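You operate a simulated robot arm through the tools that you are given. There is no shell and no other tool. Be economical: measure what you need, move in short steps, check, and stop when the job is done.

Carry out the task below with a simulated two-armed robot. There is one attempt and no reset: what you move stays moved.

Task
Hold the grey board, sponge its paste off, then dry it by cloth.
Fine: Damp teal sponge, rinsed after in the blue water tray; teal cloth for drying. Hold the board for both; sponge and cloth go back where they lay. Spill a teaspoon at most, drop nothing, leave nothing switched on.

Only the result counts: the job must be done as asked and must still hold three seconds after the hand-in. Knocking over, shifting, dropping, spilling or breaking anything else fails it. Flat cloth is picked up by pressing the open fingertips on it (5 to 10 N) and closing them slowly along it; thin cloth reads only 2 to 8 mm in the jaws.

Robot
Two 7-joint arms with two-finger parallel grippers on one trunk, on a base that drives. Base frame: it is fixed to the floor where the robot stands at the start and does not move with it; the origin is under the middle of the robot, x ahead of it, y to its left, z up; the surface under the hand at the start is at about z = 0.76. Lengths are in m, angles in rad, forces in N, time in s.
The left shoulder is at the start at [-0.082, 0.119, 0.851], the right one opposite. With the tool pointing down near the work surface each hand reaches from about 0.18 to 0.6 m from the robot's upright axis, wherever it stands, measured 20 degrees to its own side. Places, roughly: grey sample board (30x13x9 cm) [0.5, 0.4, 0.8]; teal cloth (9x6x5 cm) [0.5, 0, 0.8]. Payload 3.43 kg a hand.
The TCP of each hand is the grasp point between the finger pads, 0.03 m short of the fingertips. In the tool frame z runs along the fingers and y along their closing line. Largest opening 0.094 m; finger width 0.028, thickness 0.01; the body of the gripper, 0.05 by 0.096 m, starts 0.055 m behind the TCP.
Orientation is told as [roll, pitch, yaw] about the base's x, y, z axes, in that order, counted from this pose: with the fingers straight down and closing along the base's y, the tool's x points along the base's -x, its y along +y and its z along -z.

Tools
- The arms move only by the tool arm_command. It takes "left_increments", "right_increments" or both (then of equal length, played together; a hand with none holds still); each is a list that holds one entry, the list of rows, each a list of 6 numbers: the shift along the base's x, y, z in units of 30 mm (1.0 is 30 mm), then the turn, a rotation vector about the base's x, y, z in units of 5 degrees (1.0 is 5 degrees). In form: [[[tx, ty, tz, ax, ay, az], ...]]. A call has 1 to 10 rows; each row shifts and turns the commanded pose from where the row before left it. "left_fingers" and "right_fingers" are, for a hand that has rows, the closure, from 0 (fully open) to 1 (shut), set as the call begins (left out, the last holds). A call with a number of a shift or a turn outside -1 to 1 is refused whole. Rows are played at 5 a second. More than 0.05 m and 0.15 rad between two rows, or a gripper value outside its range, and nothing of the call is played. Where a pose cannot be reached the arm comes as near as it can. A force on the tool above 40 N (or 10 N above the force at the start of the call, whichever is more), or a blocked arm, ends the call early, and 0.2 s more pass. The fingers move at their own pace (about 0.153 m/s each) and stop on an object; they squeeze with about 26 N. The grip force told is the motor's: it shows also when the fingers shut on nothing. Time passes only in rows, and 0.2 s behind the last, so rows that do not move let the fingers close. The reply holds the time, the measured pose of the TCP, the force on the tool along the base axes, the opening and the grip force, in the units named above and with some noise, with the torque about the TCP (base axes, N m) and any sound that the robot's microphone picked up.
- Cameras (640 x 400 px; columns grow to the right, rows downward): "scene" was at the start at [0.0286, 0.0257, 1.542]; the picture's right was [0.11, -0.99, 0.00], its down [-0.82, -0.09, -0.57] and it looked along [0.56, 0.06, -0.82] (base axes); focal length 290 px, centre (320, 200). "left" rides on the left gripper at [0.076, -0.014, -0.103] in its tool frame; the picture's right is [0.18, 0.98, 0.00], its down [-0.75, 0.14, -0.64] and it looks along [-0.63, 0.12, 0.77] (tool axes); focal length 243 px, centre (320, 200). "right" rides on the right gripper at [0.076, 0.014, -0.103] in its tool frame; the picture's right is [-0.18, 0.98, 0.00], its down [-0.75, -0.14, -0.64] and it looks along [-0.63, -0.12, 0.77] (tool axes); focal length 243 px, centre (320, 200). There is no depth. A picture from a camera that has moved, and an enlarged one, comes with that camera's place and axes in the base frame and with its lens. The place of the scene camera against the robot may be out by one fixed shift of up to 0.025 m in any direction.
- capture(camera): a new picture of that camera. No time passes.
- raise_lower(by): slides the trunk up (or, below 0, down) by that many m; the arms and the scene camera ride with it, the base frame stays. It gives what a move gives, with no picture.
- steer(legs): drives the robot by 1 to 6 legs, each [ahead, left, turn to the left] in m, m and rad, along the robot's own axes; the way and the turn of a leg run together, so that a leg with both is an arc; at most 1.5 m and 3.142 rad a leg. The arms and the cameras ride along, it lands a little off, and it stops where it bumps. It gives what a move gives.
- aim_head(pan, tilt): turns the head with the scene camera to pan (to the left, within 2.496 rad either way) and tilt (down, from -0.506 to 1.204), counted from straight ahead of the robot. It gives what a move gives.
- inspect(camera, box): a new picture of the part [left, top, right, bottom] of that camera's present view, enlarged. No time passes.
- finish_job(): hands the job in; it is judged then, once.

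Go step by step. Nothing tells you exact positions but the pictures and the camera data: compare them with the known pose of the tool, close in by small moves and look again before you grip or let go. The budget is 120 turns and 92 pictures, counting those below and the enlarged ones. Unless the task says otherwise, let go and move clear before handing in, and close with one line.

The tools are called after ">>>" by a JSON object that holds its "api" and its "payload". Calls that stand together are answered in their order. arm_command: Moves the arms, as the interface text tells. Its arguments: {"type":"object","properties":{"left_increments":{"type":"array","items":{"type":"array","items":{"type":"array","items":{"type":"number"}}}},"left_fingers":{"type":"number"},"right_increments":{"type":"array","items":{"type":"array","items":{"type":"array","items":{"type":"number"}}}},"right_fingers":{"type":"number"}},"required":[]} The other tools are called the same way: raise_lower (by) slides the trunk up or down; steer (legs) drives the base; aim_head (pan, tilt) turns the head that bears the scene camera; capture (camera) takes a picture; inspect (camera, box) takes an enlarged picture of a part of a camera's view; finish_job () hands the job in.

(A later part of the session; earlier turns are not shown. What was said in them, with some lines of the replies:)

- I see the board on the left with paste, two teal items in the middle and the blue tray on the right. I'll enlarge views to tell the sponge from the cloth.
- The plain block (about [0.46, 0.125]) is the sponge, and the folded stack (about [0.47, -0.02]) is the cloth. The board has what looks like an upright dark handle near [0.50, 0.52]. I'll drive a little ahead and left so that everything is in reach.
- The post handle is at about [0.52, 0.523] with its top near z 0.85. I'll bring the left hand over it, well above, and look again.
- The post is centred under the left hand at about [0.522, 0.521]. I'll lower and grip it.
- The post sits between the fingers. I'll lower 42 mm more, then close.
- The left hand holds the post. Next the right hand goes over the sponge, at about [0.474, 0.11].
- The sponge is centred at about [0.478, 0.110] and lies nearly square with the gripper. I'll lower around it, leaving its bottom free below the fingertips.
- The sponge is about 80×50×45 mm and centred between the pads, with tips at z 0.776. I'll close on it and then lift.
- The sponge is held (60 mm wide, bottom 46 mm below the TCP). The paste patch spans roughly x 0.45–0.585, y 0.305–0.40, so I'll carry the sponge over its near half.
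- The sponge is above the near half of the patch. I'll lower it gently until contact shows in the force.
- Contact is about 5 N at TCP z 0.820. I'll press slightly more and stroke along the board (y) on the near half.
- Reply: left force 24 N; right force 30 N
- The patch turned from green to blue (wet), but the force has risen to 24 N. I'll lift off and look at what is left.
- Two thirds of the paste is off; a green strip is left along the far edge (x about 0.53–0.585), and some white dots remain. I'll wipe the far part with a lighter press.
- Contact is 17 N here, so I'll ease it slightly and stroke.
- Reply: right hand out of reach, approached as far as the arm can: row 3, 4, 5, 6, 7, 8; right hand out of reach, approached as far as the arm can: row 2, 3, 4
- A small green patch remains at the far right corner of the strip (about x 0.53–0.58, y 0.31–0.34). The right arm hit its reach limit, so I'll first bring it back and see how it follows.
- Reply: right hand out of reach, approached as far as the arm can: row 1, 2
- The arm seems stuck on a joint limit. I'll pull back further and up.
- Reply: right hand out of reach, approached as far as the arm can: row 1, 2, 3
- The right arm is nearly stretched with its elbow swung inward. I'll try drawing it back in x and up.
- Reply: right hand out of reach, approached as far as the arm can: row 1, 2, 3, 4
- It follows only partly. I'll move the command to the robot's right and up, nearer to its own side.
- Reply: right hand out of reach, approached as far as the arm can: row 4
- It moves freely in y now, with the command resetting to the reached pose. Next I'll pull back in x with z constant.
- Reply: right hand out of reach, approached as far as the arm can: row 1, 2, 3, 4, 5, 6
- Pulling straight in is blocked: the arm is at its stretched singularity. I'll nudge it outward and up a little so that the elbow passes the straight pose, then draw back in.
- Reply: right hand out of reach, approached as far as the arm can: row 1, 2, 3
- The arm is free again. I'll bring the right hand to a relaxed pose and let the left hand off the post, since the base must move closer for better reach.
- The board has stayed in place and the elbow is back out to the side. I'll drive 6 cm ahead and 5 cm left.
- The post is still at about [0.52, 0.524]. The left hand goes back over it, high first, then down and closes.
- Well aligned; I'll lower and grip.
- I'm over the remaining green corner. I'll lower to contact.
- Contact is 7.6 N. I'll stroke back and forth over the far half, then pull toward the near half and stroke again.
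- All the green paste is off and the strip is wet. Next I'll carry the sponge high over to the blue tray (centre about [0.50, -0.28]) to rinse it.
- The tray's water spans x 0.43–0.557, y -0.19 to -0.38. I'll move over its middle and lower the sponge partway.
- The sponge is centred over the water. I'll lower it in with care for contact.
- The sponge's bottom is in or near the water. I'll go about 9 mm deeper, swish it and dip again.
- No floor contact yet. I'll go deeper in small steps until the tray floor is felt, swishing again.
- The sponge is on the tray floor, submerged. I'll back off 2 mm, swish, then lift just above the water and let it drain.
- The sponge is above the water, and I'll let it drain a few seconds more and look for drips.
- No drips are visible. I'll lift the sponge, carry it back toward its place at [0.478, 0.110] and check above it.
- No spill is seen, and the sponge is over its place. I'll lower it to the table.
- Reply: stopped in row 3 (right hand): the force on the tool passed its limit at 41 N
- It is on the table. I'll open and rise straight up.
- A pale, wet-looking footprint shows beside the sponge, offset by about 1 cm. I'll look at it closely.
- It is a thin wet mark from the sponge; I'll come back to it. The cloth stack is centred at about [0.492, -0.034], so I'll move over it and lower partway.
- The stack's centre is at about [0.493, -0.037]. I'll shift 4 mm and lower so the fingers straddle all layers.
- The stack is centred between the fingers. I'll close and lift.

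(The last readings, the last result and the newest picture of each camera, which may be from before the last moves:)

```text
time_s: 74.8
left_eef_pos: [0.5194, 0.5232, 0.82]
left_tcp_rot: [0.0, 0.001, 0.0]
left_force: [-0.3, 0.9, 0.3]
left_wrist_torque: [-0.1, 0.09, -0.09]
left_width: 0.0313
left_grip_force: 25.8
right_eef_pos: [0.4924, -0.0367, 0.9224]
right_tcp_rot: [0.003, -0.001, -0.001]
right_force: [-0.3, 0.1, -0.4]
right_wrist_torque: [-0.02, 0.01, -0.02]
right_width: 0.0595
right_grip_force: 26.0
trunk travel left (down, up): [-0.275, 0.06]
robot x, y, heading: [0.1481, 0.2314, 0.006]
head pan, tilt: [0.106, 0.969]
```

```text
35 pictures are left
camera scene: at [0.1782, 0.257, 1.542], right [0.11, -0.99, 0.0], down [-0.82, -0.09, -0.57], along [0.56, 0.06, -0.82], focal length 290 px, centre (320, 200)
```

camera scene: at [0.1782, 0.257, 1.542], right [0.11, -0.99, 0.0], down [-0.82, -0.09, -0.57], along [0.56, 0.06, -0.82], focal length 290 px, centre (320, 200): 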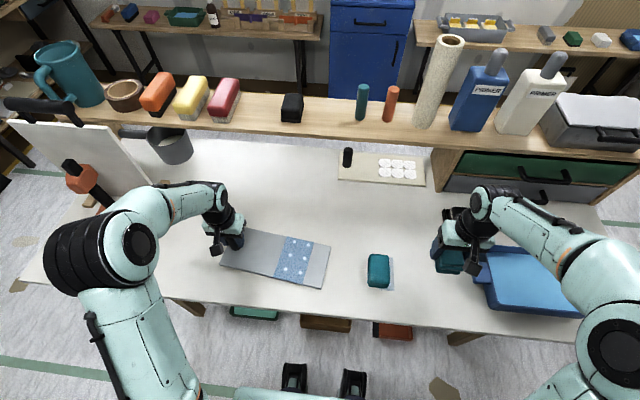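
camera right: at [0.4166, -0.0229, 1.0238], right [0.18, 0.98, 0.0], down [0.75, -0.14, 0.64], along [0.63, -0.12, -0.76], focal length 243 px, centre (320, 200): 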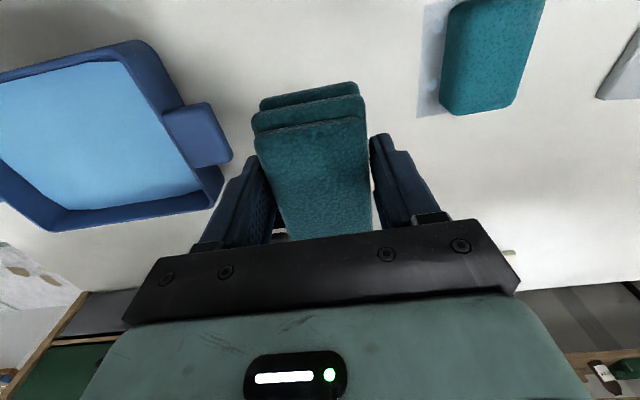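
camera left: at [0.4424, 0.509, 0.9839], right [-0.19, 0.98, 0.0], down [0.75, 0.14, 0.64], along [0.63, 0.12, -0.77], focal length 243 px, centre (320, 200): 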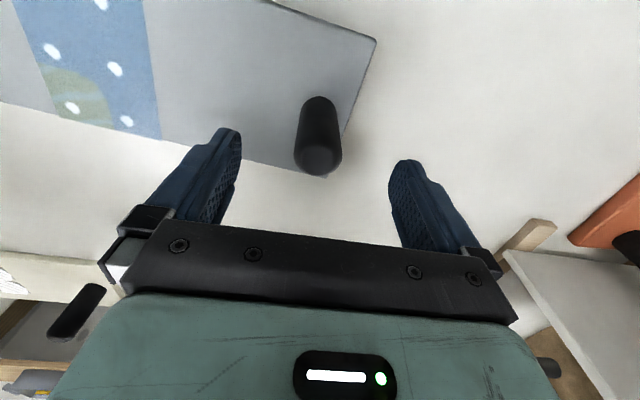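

The cloth is held with all its layers. I'll carry it over to the board's near half.

>>> {"api": "arm_command", "payload": {"right_increments": [[[0, 1, 0, 0, 0, 0], [0, 1, 0, 0, 0, 0], [0, 1, 0, 0, 0, 0], [0, 1, 0, 0, 0, 0], [0, 1, 0, 0, 0, 0], [0, 1, 0, 0, 0, 0], [0, 1, 0, 0, 0, 0], [0, 1, 0, 0, 0, 0], [0, 1, 0, 0, 0, 0], [0, 1, 0, 0, 0, 0]]]}}

>>> {"api": "arm_command", "payload": {"right_increments": [[[-0.3, 0.9, 0, 0, 0, 0], [0, 0.8, -0.5, 0, 0, 0], [0, 0, -0.9, 0, 0, 0], [0, 0, -0.9, 0, 0, 0], [0, 0, -0.8, 0, 0, 0], [0, 0, -0.25, 0, 0, 0], [0, 0, 0, 0, 0, 0]]]}}

>>> {"api": "capture", "payload": {"camera": "right"}}

```text
time_s: 77.0
left_eef_pos: [0.5198, 0.5231, 0.82]
left_tcp_rot: [-0.001, 0.0, 0.0]
left_force: [0.1, -0.4, -0.2]
left_wrist_torque: [0.16, -0.05, 0.05]
left_width: 0.0313
left_grip_force: 26.1
right_eef_pos: [0.495, 0.2642, 0.9218]
right_tcp_rot: [0.0, -0.005, 0.0]
right_force: [0.2, 0.9, -0.9]
right_wrist_torque: [-0.01, -0.01, 0.01]
right_width: 0.0598
right_grip_force: 25.7
trunk travel left (down, up): [-0.275, 0.06]
robot x, y, heading: [0.15, 0.229, -0.001]
head pan, tilt: [0.106, 0.969]
```

```text
time_s: 78.6
left_eef_pos: [0.5192, 0.5232, 0.8215]
left_tcp_rot: [0.001, 0.001, 0.0]
left_force: [-1.3, -0.5, -0.5]
left_wrist_torque: [0.01, 0.0, 0.05]
left_width: 0.0313
left_grip_force: 25.5
right_eef_pos: [0.4851, 0.3131, 0.8209]
right_tcp_rot: [0.0, -0.003, 0.0]
right_force: [0.4, -0.5, 0.4]
right_wrist_torque: [0.03, -0.03, 0.0]
right_width: 0.0595
right_grip_force: 25.9
trunk travel left (down, up): [-0.275, 0.06]
robot x, y, heading: [0.1501, 0.2311, -0.0]
head pan, tilt: [0.106, 0.969]
```

```text
34 pictures are left
camera right: at [0.409, 0.3284, 0.9225], right [0.18, 0.98, 0.0], down [0.75, -0.14, 0.65], along [0.63, -0.12, -0.76], focal length 243 px, centre (320, 200)
```

right: 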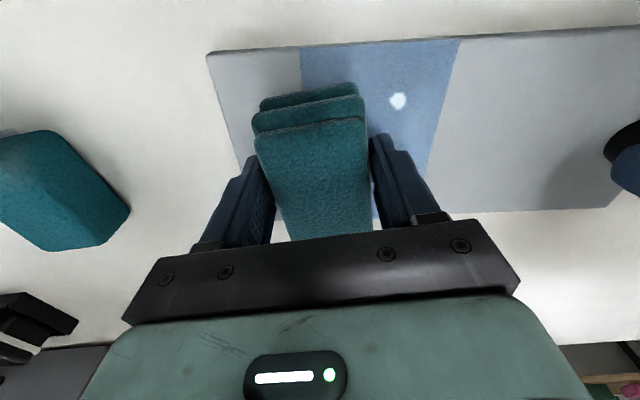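

The strip's near edge is at x about 0.435, so I'll shift 8 mm nearer and lower to light contact.

>>> {"api": "arm_command", "payload": {"right_increments": [[[-0.3, 0, -0.05, 0, 0, 0], [0, 0, -0.07, 0, 0, 0], [0, 0, -0.06, 0, 0, 0], [0, 0, 0, 0, 0, 0]]]}}

```text
time_s: 79.6
left_eef_pos: [0.5192, 0.5222, 0.8205]
left_tcp_rot: [0.003, -0.001, -0.001]
left_force: [-0.7, -1.0, -0.2]
left_wrist_torque: [0.02, 0.01, -0.02]
left_width: 0.0315
left_grip_force: 25.9
right_eef_pos: [0.476, 0.3156, 0.8158]
right_tcp_rot: [0.003, -0.003, 0.0]
right_force: [-0.5, -0.1, 0.0]
right_wrist_torque: [0.0, 0.0, 0.02]
right_width: 0.0597
right_grip_force: 25.5
trunk travel left (down, up): [-0.275, 0.06]
robot x, y, heading: [0.1498, 0.2286, -0.001]
head pan, tilt: [0.106, 0.969]
```

>>> {"api": "arm_command", "payload": {"right_increments": [[[0, 0, -0.05, 0, 0, 0], [0, 0, -0.04, 0, 0, 0], [0, 0, 0, 0, 0, 0]]]}}

```text
time_s: 80.4
left_eef_pos: [0.5204, 0.5221, 0.8204]
left_tcp_rot: [0.0, 0.002, 0.003]
left_force: [1.0, 0.6, -1.7]
left_wrist_torque: [0.12, 0.02, 0.17]
left_width: 0.0314
left_grip_force: 25.5
right_eef_pos: [0.4768, 0.314, 0.8148]
right_tcp_rot: [0.002, -0.003, -0.001]
right_force: [-0.6, -1.3, 4.6]
right_wrist_torque: [-0.03, 0.03, -0.04]
right_width: 0.0595
right_grip_force: 26.2
trunk travel left (down, up): [-0.275, 0.06]
robot x, y, heading: [0.1499, 0.2305, 0.002]
head pan, tilt: [0.106, 0.969]
```

Contact is about 5 N. I'll wipe back and forth along y over the near half.

>>> {"api": "arm_command", "payload": {"right_increments": [[[0, 0.6, -0.04, 0, 0, 0], [0, 0.6, 0, 0, 0, 0], [0, 0.6, 0, 0, 0, 0], [0, 0.6, 0, 0, 0, 0], [0, -0.6, 0, 0, 0, 0], [0, -0.7, 0, 0, 0, 0], [0, -0.7, 0, 0, 0, 0], [0, -0.7, 0, 0, 0, 0]]]}}

>>> {"api": "arm_command", "payload": {"right_increments": [[[0, 0, 0.5, 0, 0, 0], [0.4, 0.3, 0.1, 0, 0, 0], [0.5, 0.3, 0, 0, 0, 0], [0.5, 0.2, 0, 0, 0, 0], [0.5, 0.1, 0, 0, 0, 0], [0, 0, -0.35, 0, 0, 0], [0, 0, -0.15, 0, 0, 0], [0, 0, 0, 0, 0, 0]]]}}

>>> {"api": "inspect", "payload": {"camera": "right", "box": [150, 0, 640, 250]}}

>>> {"api": "inspect", "payload": {"camera": "scene", "box": [190, 200, 350, 300]}}

```text
time_s: 82.2
left_eef_pos: [0.5193, 0.5216, 0.8198]
left_tcp_rot: [-0.002, 0.002, -0.001]
left_force: [-2.2, -11.0, -4.2]
left_wrist_torque: [0.71, 0.28, 0.03]
left_width: 0.0315
left_grip_force: 25.6
right_eef_pos: [0.4763, 0.3048, 0.8127]
right_tcp_rot: [0.003, -0.007, 0.0]
right_force: [-0.1, 9.5, 23.3]
right_wrist_torque: [0.27, -0.09, -0.04]
right_width: 0.0596
right_grip_force: 26.0
trunk travel left (down, up): [-0.275, 0.06]
robot x, y, heading: [0.1496, 0.2304, 0.002]
head pan, tilt: [0.106, 0.969]
```

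```text
time_s: 84.0
left_eef_pos: [0.5195, 0.5217, 0.8199]
left_tcp_rot: [0.001, 0.0, -0.001]
left_force: [-0.6, 0.0, 2.1]
left_wrist_torque: [0.05, 0.19, -0.01]
left_width: 0.0314
left_grip_force: 25.9
right_eef_pos: [0.5323, 0.3319, 0.8155]
right_tcp_rot: [0.0, -0.004, 0.0]
right_force: [-0.2, 0.1, -0.2]
right_wrist_torque: [0.0, 0.0, 0.01]
right_width: 0.0594
right_grip_force: 26.2
trunk travel left (down, up): [-0.275, 0.06]
robot x, y, heading: [0.1491, 0.2303, 0.002]
head pan, tilt: [0.106, 0.969]
```

```text
1.31 times, centred on (395, 125) of right
camera zoom: at [0.4564, 0.3464, 0.9163], right [0.18, 0.98, 0.0], down [0.75, -0.14, 0.64], along [0.63, -0.12, -0.76], focal length 317 px, centre (222, 298)
```

zoom: 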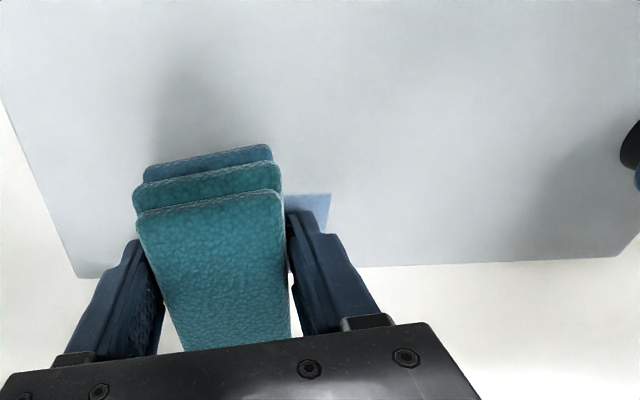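

```text
4.00 times, centred on (270, 250) of scene
camera zoom: at [0.1784, 0.2569, 1.542], right [0.11, -0.99, 0.0], down [-0.82, -0.09, -0.57], along [0.56, 0.06, -0.82], focal length 1160 px, centre (520, 0)
```

zoom: 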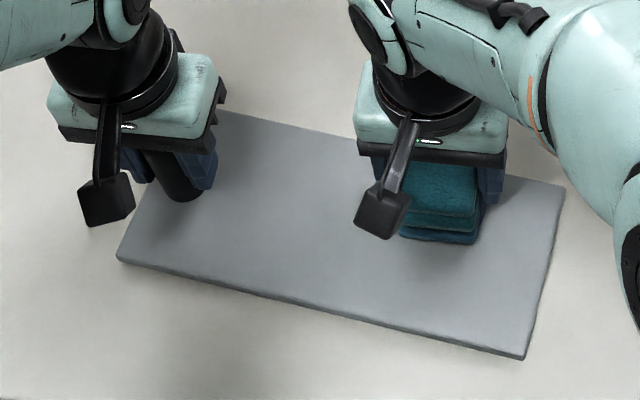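

The near part is dry and its dots are gone too. I'll press on the far part and wipe it the same way.

>>> {"api": "arm_command", "payload": {"right_increments": [[[0.2, 0, 0, 0, 0, 0], [0, 0, -0.07, 0, 0, 0], [0, 0, 0, 0, 0, 0]]]}}

>>> {"api": "arm_command", "payload": {"right_increments": [[[0, -0.5, 0, 0, 0, 0], [0, -0.6, 0, 0, 0, 0], [0, 0.6, 0, 0, 0, 0], [0, 0.6, 0, 0, 0, 0], [0, 0.6, 0, 0, 0, 0], [0, 0.6, 0, 0, 0, 0], [0, -0.6, 0, 0, 0, 0], [0, -0.6, 0, 0, 0, 0], [0, -0.6, 0, 0, 0, 0], [0, -0.6, 0, 0, 0, 0]]]}}

>>> {"api": "arm_command", "payload": {"right_increments": [[[0, 0, 0.5, 0, 0, 0], [0, -0.8, 0.8, 0, 0, 0], [0, -0.9, 0.8, 0, 0, 0], [0, -0.9, 0.3, 0, 0, 0]]]}}

>>> {"api": "inspect", "payload": {"camera": "scene", "box": [190, 200, 350, 300]}}

>>> {"api": "capture", "payload": {"camera": "right"}}

```text
time_s: 84.8
left_eef_pos: [0.5201, 0.522, 0.8208]
left_tcp_rot: [0.001, 0.0, -0.001]
left_force: [2.2, 0.6, 1.4]
left_wrist_torque: [0.01, 0.33, 0.06]
left_width: 0.0311
left_grip_force: 26.5
right_eef_pos: [0.5385, 0.3326, 0.8139]
right_tcp_rot: [0.001, -0.006, 0.0]
right_force: [0.1, 0.2, 0.7]
right_wrist_torque: [0.03, 0.02, 0.02]
right_width: 0.0595
right_grip_force: 26.3
trunk travel left (down, up): [-0.275, 0.06]
robot x, y, heading: [0.1511, 0.2334, 0.004]
head pan, tilt: [0.106, 0.969]
```

```text
time_s: 87.0
left_eef_pos: [0.5192, 0.5231, 0.8204]
left_tcp_rot: [-0.001, -0.001, -0.001]
left_force: [0.5, -2.8, -0.7]
left_wrist_torque: [0.37, 0.02, 0.03]
left_width: 0.0315
left_grip_force: 26.3
right_eef_pos: [0.5382, 0.2992, 0.8124]
right_tcp_rot: [0.001, -0.005, 0.0]
right_force: [0.0, 3.4, 10.7]
right_wrist_torque: [0.11, 0.06, -0.08]
right_width: 0.06
right_grip_force: 25.5
trunk travel left (down, up): [-0.275, 0.06]
robot x, y, heading: [0.1528, 0.2314, -0.002]
head pan, tilt: [0.106, 0.969]
```

```text
time_s: 88.0
left_eef_pos: [0.519, 0.5228, 0.8203]
left_tcp_rot: [-0.001, -0.001, 0.001]
left_force: [0.4, -0.1, 0.2]
left_wrist_torque: [-0.06, -0.03, 0.0]
left_width: 0.0314
left_grip_force: 25.6
right_eef_pos: [0.539, 0.2199, 0.8848]
right_tcp_rot: [-0.001, -0.005, 0.002]
right_force: [-0.6, 0.2, -1.0]
right_wrist_torque: [0.01, -0.03, -0.03]
right_width: 0.0597
right_grip_force: 26.6
trunk travel left (down, up): [-0.275, 0.06]
robot x, y, heading: [0.1515, 0.231, -0.001]
head pan, tilt: [0.106, 0.969]
```

```text
4.00 times, centred on (270, 250) of scene
camera zoom: at [0.1783, 0.2563, 1.542], right [0.11, -0.99, 0.0], down [-0.82, -0.09, -0.57], along [0.56, 0.06, -0.82], focal length 1160 px, centre (520, 0)
```

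zoom: 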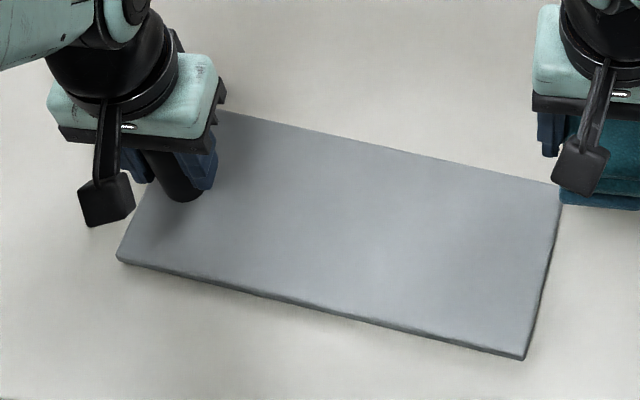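

```text
30 pictures are left
camera right: at [0.4623, 0.2343, 0.9863], right [0.18, 0.98, 0.0], down [0.75, -0.14, 0.64], along [0.63, -0.12, -0.76], focal length 243 px, centre (320, 200)
```

right: 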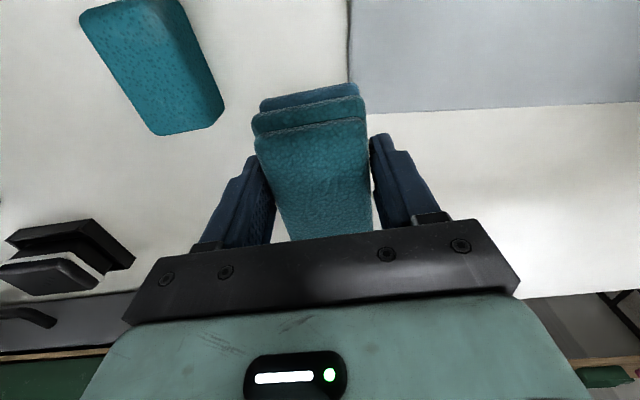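

The board is clean and dry. I'll carry the cloth back to [0.493, -0.037], passing high over the sponge.

>>> {"api": "arm_command", "payload": {"right_increments": [[[-0.5, -0.5, 1, 0, 0, 0], [-0.5, -1, 0.3, 0, 0, 0], [-0.5, -1, 0, 0, 0, 0], [0, -1, 0, 0, 0, 0], [0, -1, 0, 0, 0, 0], [0, -1, 0, 0, 0, 0], [0, -1, 0, 0, 0, 0], [0, -1, 0, 0, 0, 0], [0, -1, 0, 0, 0, 0], [0, 0, -0.8, 0, 0, 0]]]}}

>>> {"api": "capture", "payload": {"camera": "right"}}

```text
time_s: 90.2
left_eef_pos: [0.5207, 0.5218, 0.8198]
left_tcp_rot: [0.0, 0.001, 0.001]
left_force: [0.4, -0.1, -0.5]
left_wrist_torque: [0.07, -0.1, 0.03]
left_width: 0.0313
left_grip_force: 25.9
right_eef_pos: [0.4937, -0.0338, 0.8997]
right_tcp_rot: [0.001, -0.006, 0.001]
right_force: [0.2, -0.3, -0.9]
right_wrist_torque: [-0.01, 0.01, 0.02]
right_width: 0.0593
right_grip_force: 26.1
trunk travel left (down, up): [-0.275, 0.06]
robot x, y, heading: [0.1479, 0.2336, 0.002]
head pan, tilt: [0.106, 0.969]
```

```text
29 pictures are left
camera right: at [0.417, -0.0198, 1.002], right [0.18, 0.98, 0.0], down [0.75, -0.14, 0.65], along [0.63, -0.12, -0.76], focal length 243 px, centre (320, 200)
```

right: 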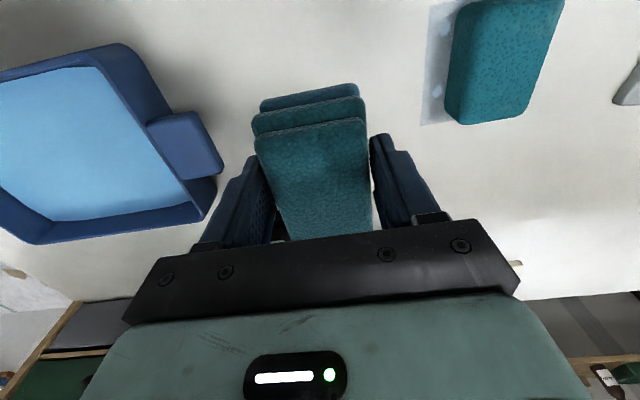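

Over its place; lowering.

>>> {"api": "arm_command", "payload": {"right_increments": [[[0, -0.12, -0.9, 0, 0, 0], [0, 0, -0.9, 0, 0, 0], [0, 0, -0.8, 0, 0, 0], [0, 0, -0.35, 0, 0, 0], [0, 0, -0.12, 0, 0, 0], [0, 0, -0.07, 0, 0, 0], [0, 0, 0, 0, 0, 0]]]}}

```text
time_s: 91.8
left_eef_pos: [0.52, 0.5215, 0.8204]
left_tcp_rot: [0.0, 0.0, 0.0]
left_force: [1.0, 0.6, 0.7]
left_wrist_torque: [-0.01, 0.05, 0.07]
left_width: 0.0313
left_grip_force: 26.3
right_eef_pos: [0.494, -0.0376, 0.8055]
right_tcp_rot: [0.003, -0.004, 0.0]
right_force: [-0.2, -0.1, -0.5]
right_wrist_torque: [0.02, 0.0, 0.0]
right_width: 0.0596
right_grip_force: 26.4
trunk travel left (down, up): [-0.275, 0.06]
robot x, y, heading: [0.1528, 0.2329, -0.002]
head pan, tilt: [0.106, 0.969]
```

>>> {"api": "arm_command", "payload": {"right_increments": [[[0, 0, -0.05, 0, 0, 0], [0, 0, -0.05, 0, 0, 0], [0, 0, -0.03, 0, 0, 0], [0, 0, 0, 0, 0, 0]]]}}

```text
time_s: 92.8
left_eef_pos: [0.5202, 0.5215, 0.8197]
left_tcp_rot: [0.0, -0.002, 0.001]
left_force: [0.7, -0.5, 0.3]
left_wrist_torque: [0.02, -0.02, 0.05]
left_width: 0.0316
left_grip_force: 25.8
right_eef_pos: [0.4933, -0.0365, 0.7999]
right_tcp_rot: [0.0, -0.004, 0.001]
right_force: [-0.2, 0.3, 0.0]
right_wrist_torque: [0.01, 0.05, 0.0]
right_width: 0.0597
right_grip_force: 25.9
trunk travel left (down, up): [-0.275, 0.06]
robot x, y, heading: [0.1475, 0.2316, 0.002]
head pan, tilt: [0.106, 0.969]
```

>>> {"api": "arm_command", "payload": {"right_increments": [[[0, 0, -0.03, 0, 0, 0], [0, 0, -0.03, 0, 0, 0], [0, 0, 0, 0, 0, 0]]]}}

```text
time_s: 93.6
left_eef_pos: [0.5193, 0.5215, 0.8198]
left_tcp_rot: [0.0, 0.0, 0.0]
left_force: [0.8, -0.1, 0.0]
left_wrist_torque: [0.14, -0.04, 0.0]
left_width: 0.0315
left_grip_force: 25.8
right_eef_pos: [0.4933, -0.0381, 0.8016]
right_tcp_rot: [0.0, -0.006, -0.001]
right_force: [-1.0, -2.6, 13.6]
right_wrist_torque: [0.04, 0.11, 0.02]
right_width: 0.0598
right_grip_force: 26.2
trunk travel left (down, up): [-0.275, 0.06]
robot x, y, heading: [0.1482, 0.2318, 0.002]
head pan, tilt: [0.106, 0.969]
```

The cloth rests on the table. I'll open and rise with the right hand, and also let the left hand off the post.

>>> {"api": "arm_command", "payload": {"right_increments": [[[0, 0, 0, 0, 0, 0], [0, 0, 0, 0, 0, 0], [0, 0, 0.5, 0, 0, 0], [0, 0, 1, 0, 0, 0], [0, 0, 1, 0, 0, 0], [0, 0, 1, 0, 0, 0], [0, 0, 1, 0, 0, 0], [0, 0, 1, 0, 0, 0]]], "right_fingers": 0}}

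>>> {"api": "arm_command", "payload": {"left_increments": [[[0, 0, 0, 0, 0, 0], [0, 0, 0, 0, 0, 0], [0, 0, 0.5, 0, 0, 0], [0, 0, 1, 0, 0, 0], [0, 0, 1, 0, 0, 0], [0, 0, 1, 0, 0, 0], [0, 0, 1, 0, 0, 0], [0, 0, 1, 0, 0, 0]]], "left_fingers": 0}}

>>> {"api": "capture", "payload": {"camera": "scene"}}

>>> {"api": "capture", "payload": {"camera": "right"}}

>>> {"api": "capture", "payload": {"camera": "left"}}

```text
time_s: 95.4
left_eef_pos: [0.5196, 0.5228, 0.8202]
left_tcp_rot: [0.0, 0.0, 0.001]
left_force: [-0.5, 1.3, 0.9]
left_wrist_torque: [-0.09, -0.07, -0.03]
left_width: 0.0314
left_grip_force: 26.0
right_eef_pos: [0.4931, -0.0367, 0.966]
right_tcp_rot: [0.003, -0.004, 0.0]
right_force: [0.4, 0.0, 0.4]
right_wrist_torque: [0.01, 0.02, 0.01]
right_width: 0.094
right_grip_force: 0.0
trunk travel left (down, up): [-0.275, 0.06]
robot x, y, heading: [0.1449, 0.2337, -0.004]
head pan, tilt: [0.106, 0.969]
```

```text
time_s: 97.2
left_eef_pos: [0.5185, 0.521, 0.9865]
left_tcp_rot: [0.0, 0.0, -0.001]
left_force: [0.1, -0.1, -0.3]
left_wrist_torque: [-0.01, 0.0, -0.01]
left_width: 0.0938
left_grip_force: 0.0
right_eef_pos: [0.4929, -0.0369, 0.9659]
right_tcp_rot: [0.002, -0.005, 0.0]
right_force: [0.2, -0.5, 0.4]
right_wrist_torque: [0.01, 0.03, 0.01]
right_width: 0.0941
right_grip_force: 0.2
trunk travel left (down, up): [-0.275, 0.06]
robot x, y, heading: [0.1483, 0.2302, -0.002]
head pan, tilt: [0.106, 0.969]
```

```text
28 pictures are left
camera scene: at [0.1781, 0.2567, 1.542], right [0.11, -0.99, 0.0], down [-0.82, -0.09, -0.57], along [0.56, 0.06, -0.82], focal length 290 px, centre (320, 200)
```

scene: 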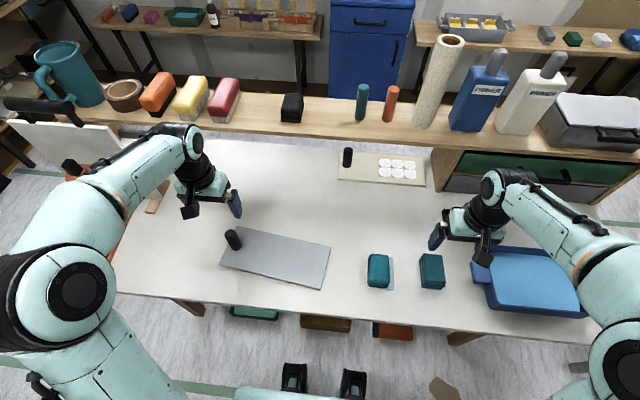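

```text
27 pictures are left
camera right: at [0.4167, -0.0229, 1.0668], right [0.18, 0.98, 0.0], down [0.75, -0.14, 0.65], along [0.63, -0.12, -0.76], focal length 243 px, centre (320, 200)
```

right: 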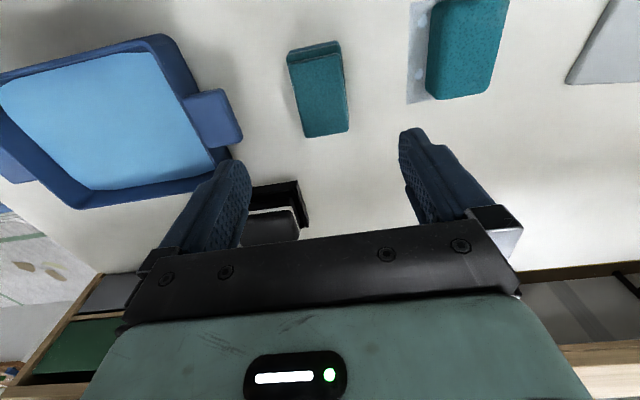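

```text
26 pictures are left
camera left: at [0.4416, 0.5076, 1.0894], right [-0.18, 0.98, 0.0], down [0.75, 0.14, 0.64], along [0.63, 0.12, -0.77], focal length 243 px, centre (320, 200)
```

left: 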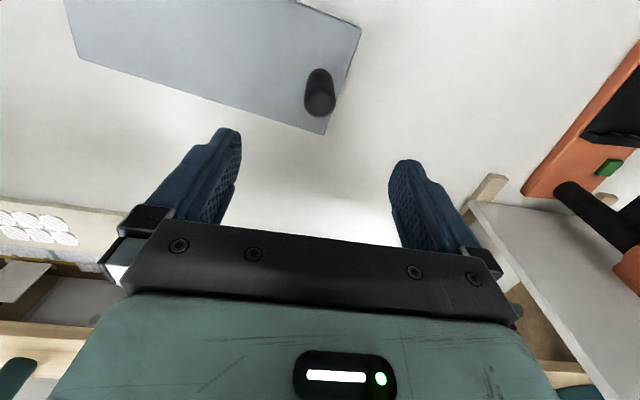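

Everything is back in place, but compared with the start the board has swung about 7° around its post (its right end is about 3 cm nearer). I'll regrip the post and turn the board back with the left hand.

>>> {"api": "arm_command", "payload": {"left_increments": [[[0, 0, -1, 0, 0, 0], [0, 0, -1, 0, 0, 0], [0, 0, -1, 0, 0, 0], [0, 0, -1, 0, 0, 0], [0, 0, -0.8, 0, 0, 0], [0, 0, -0.7, 0, 0, 0], [0, 0, 0, 0, 0, 0]]], "left_fingers": 0}}

>>> {"api": "arm_command", "payload": {"left_increments": [[[0, 0, 0, 0, 0, 0], [0, 0, 0, 0, 0, 0], [0, 0, 0, 0, 0, 0], [0, 0, 0, 0, 0, 0], [0, 0, 0, 0, 0, 0.4], [0, 0, 0, 0, 0, 0.5], [0, 0, 0, 0, 0, 0.5], [0, 0, 0, 0, 0, 0]]], "left_fingers": 1}}

>>> {"api": "inspect", "payload": {"camera": "scene", "box": [190, 200, 350, 300]}}

```text
time_s: 98.8
left_eef_pos: [0.5186, 0.5234, 0.8213]
left_tcp_rot: [0.0, 0.0, 0.0]
left_force: [-0.2, 0.3, 0.9]
left_wrist_torque: [0.0, 0.03, 0.0]
left_width: 0.0943
left_grip_force: 0.1
right_eef_pos: [0.4926, -0.0366, 0.9651]
right_tcp_rot: [0.003, -0.004, -0.001]
right_force: [0.0, 0.0, -0.2]
right_wrist_torque: [-0.01, 0.02, -0.01]
right_width: 0.094
right_grip_force: 0.0
trunk travel left (down, up): [-0.275, 0.06]
robot x, y, heading: [0.1532, 0.2309, -0.001]
head pan, tilt: [0.106, 0.969]
```

```text
time_s: 100.6
left_eef_pos: [0.5196, 0.5227, 0.8197]
left_tcp_rot: [-0.001, 0.0, 0.125]
left_force: [0.2, 1.6, 1.9]
left_wrist_torque: [-0.12, 0.17, -0.1]
left_width: 0.0314
left_grip_force: 25.8
right_eef_pos: [0.4928, -0.0363, 0.9648]
right_tcp_rot: [0.001, -0.005, -0.001]
right_force: [-0.7, 0.3, -0.2]
right_wrist_torque: [0.0, 0.0, -0.02]
right_width: 0.0939
right_grip_force: 0.1
trunk travel left (down, up): [-0.275, 0.06]
robot x, y, heading: [0.1477, 0.2286, 0.002]
head pan, tilt: [0.106, 0.969]
```

```text
4.00 times, centred on (270, 250) of scene
camera zoom: at [0.1783, 0.2569, 1.542], right [0.11, -0.99, 0.0], down [-0.82, -0.09, -0.57], along [0.56, 0.06, -0.82], focal length 1160 px, centre (520, 0)
```

zoom: 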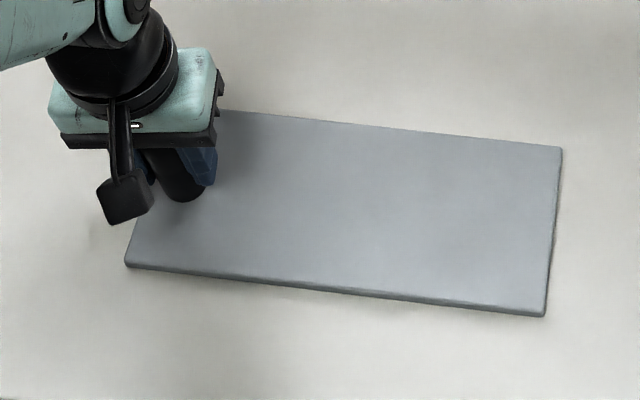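

The board turned back to within about 1° of its first pose. I'll release it, rise, and take a last look.

>>> {"api": "arm_command", "payload": {"left_increments": [[[0, 0, 0, 0, 0, 0], [0, 0, 0, 0, 0, 0], [0, 0, 0, 0, 0, 0], [0, 0, 0.5, 0, 0, 0], [0, 0, 1, 0, 0, 0], [0, 0, 1, 0, 0, 0], [0, 0, 1, 0, 0, 0], [0, 0, 1, 0, 0, 0], [0, 0, 1, 0, 0, 0]]], "left_fingers": 0}}

>>> {"api": "capture", "payload": {"camera": "scene"}}

>>> {"api": "inspect", "payload": {"camera": "scene", "box": [190, 200, 510, 320]}}

>>> {"api": "inspect", "payload": {"camera": "right", "box": [260, 0, 580, 180]}}

```text
time_s: 102.6
left_eef_pos: [0.5199, 0.523, 0.9853]
left_tcp_rot: [0.0, -0.001, 0.124]
left_force: [-0.5, 0.0, 0.6]
left_wrist_torque: [0.01, 0.01, -0.02]
left_width: 0.094
left_grip_force: 0.1
right_eef_pos: [0.4921, -0.0373, 0.966]
right_tcp_rot: [0.002, -0.007, -0.001]
right_force: [0.3, 0.2, -0.1]
right_wrist_torque: [-0.02, 0.01, -0.01]
right_width: 0.094
right_grip_force: 0.1
trunk travel left (down, up): [-0.275, 0.06]
robot x, y, heading: [0.1478, 0.2306, -0.004]
head pan, tilt: [0.106, 0.969]
```

```text
24 pictures are left
camera scene: at [0.1781, 0.2568, 1.542], right [0.11, -0.99, 0.0], down [-0.82, -0.09, -0.57], along [0.56, 0.06, -0.82], focal length 290 px, centre (320, 200)
```

scene: 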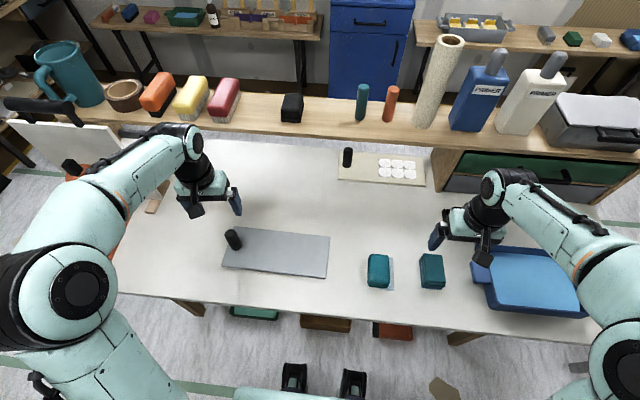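

```text
2.00 times, centred on (350, 260) of scene
camera zoom: at [0.1781, 0.2568, 1.542], right [0.11, -0.99, 0.0], down [-0.82, -0.09, -0.57], along [0.56, 0.06, -0.82], focal length 580 px, centre (260, 80)
```

zoom: 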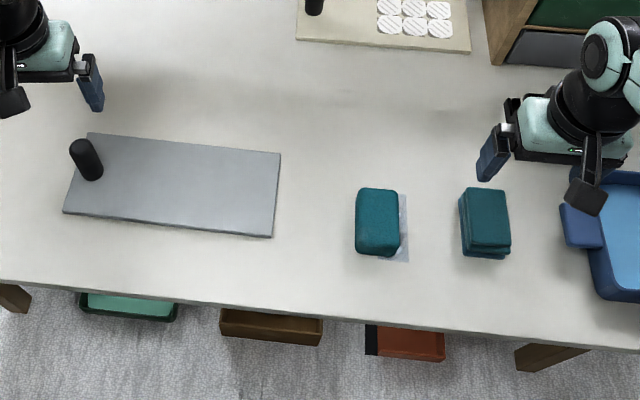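

```text
2.00 times, centred on (420, 90) of right
camera zoom: at [0.4167, -0.0229, 1.0668], right [0.18, 0.98, 0.0], down [0.75, -0.14, 0.65], along [0.63, -0.12, -0.76], focal length 485 px, centre (120, 420)
```

zoom: 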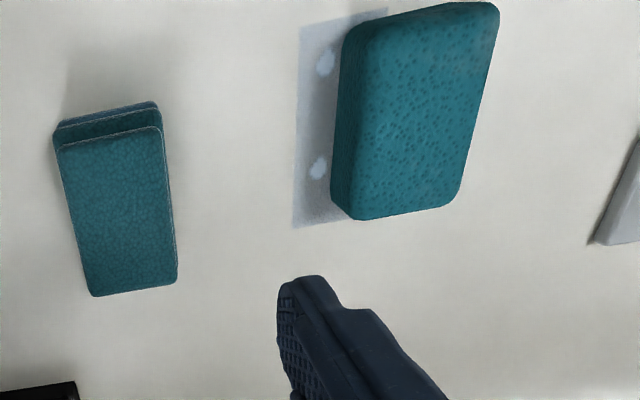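

The board is clean, dry and released. The sponge and cloth are back in their places, the tray is undisturbed, and both hands are clear. A thin damp print remains at the sponge's spot, well short of a puddle, so I'm handing in.

>>> {"api": "finish_job", "payload": {}}

```text
The job is handed in.
```

I handed the job in. The grey board is free of paste and wiped dry, and the sponge was rinsed in the blue tray. The sponge and cloth are back where they lay, but the wet sponge left a thin damp print on the table that I couldn't measure against the teaspoon limit.
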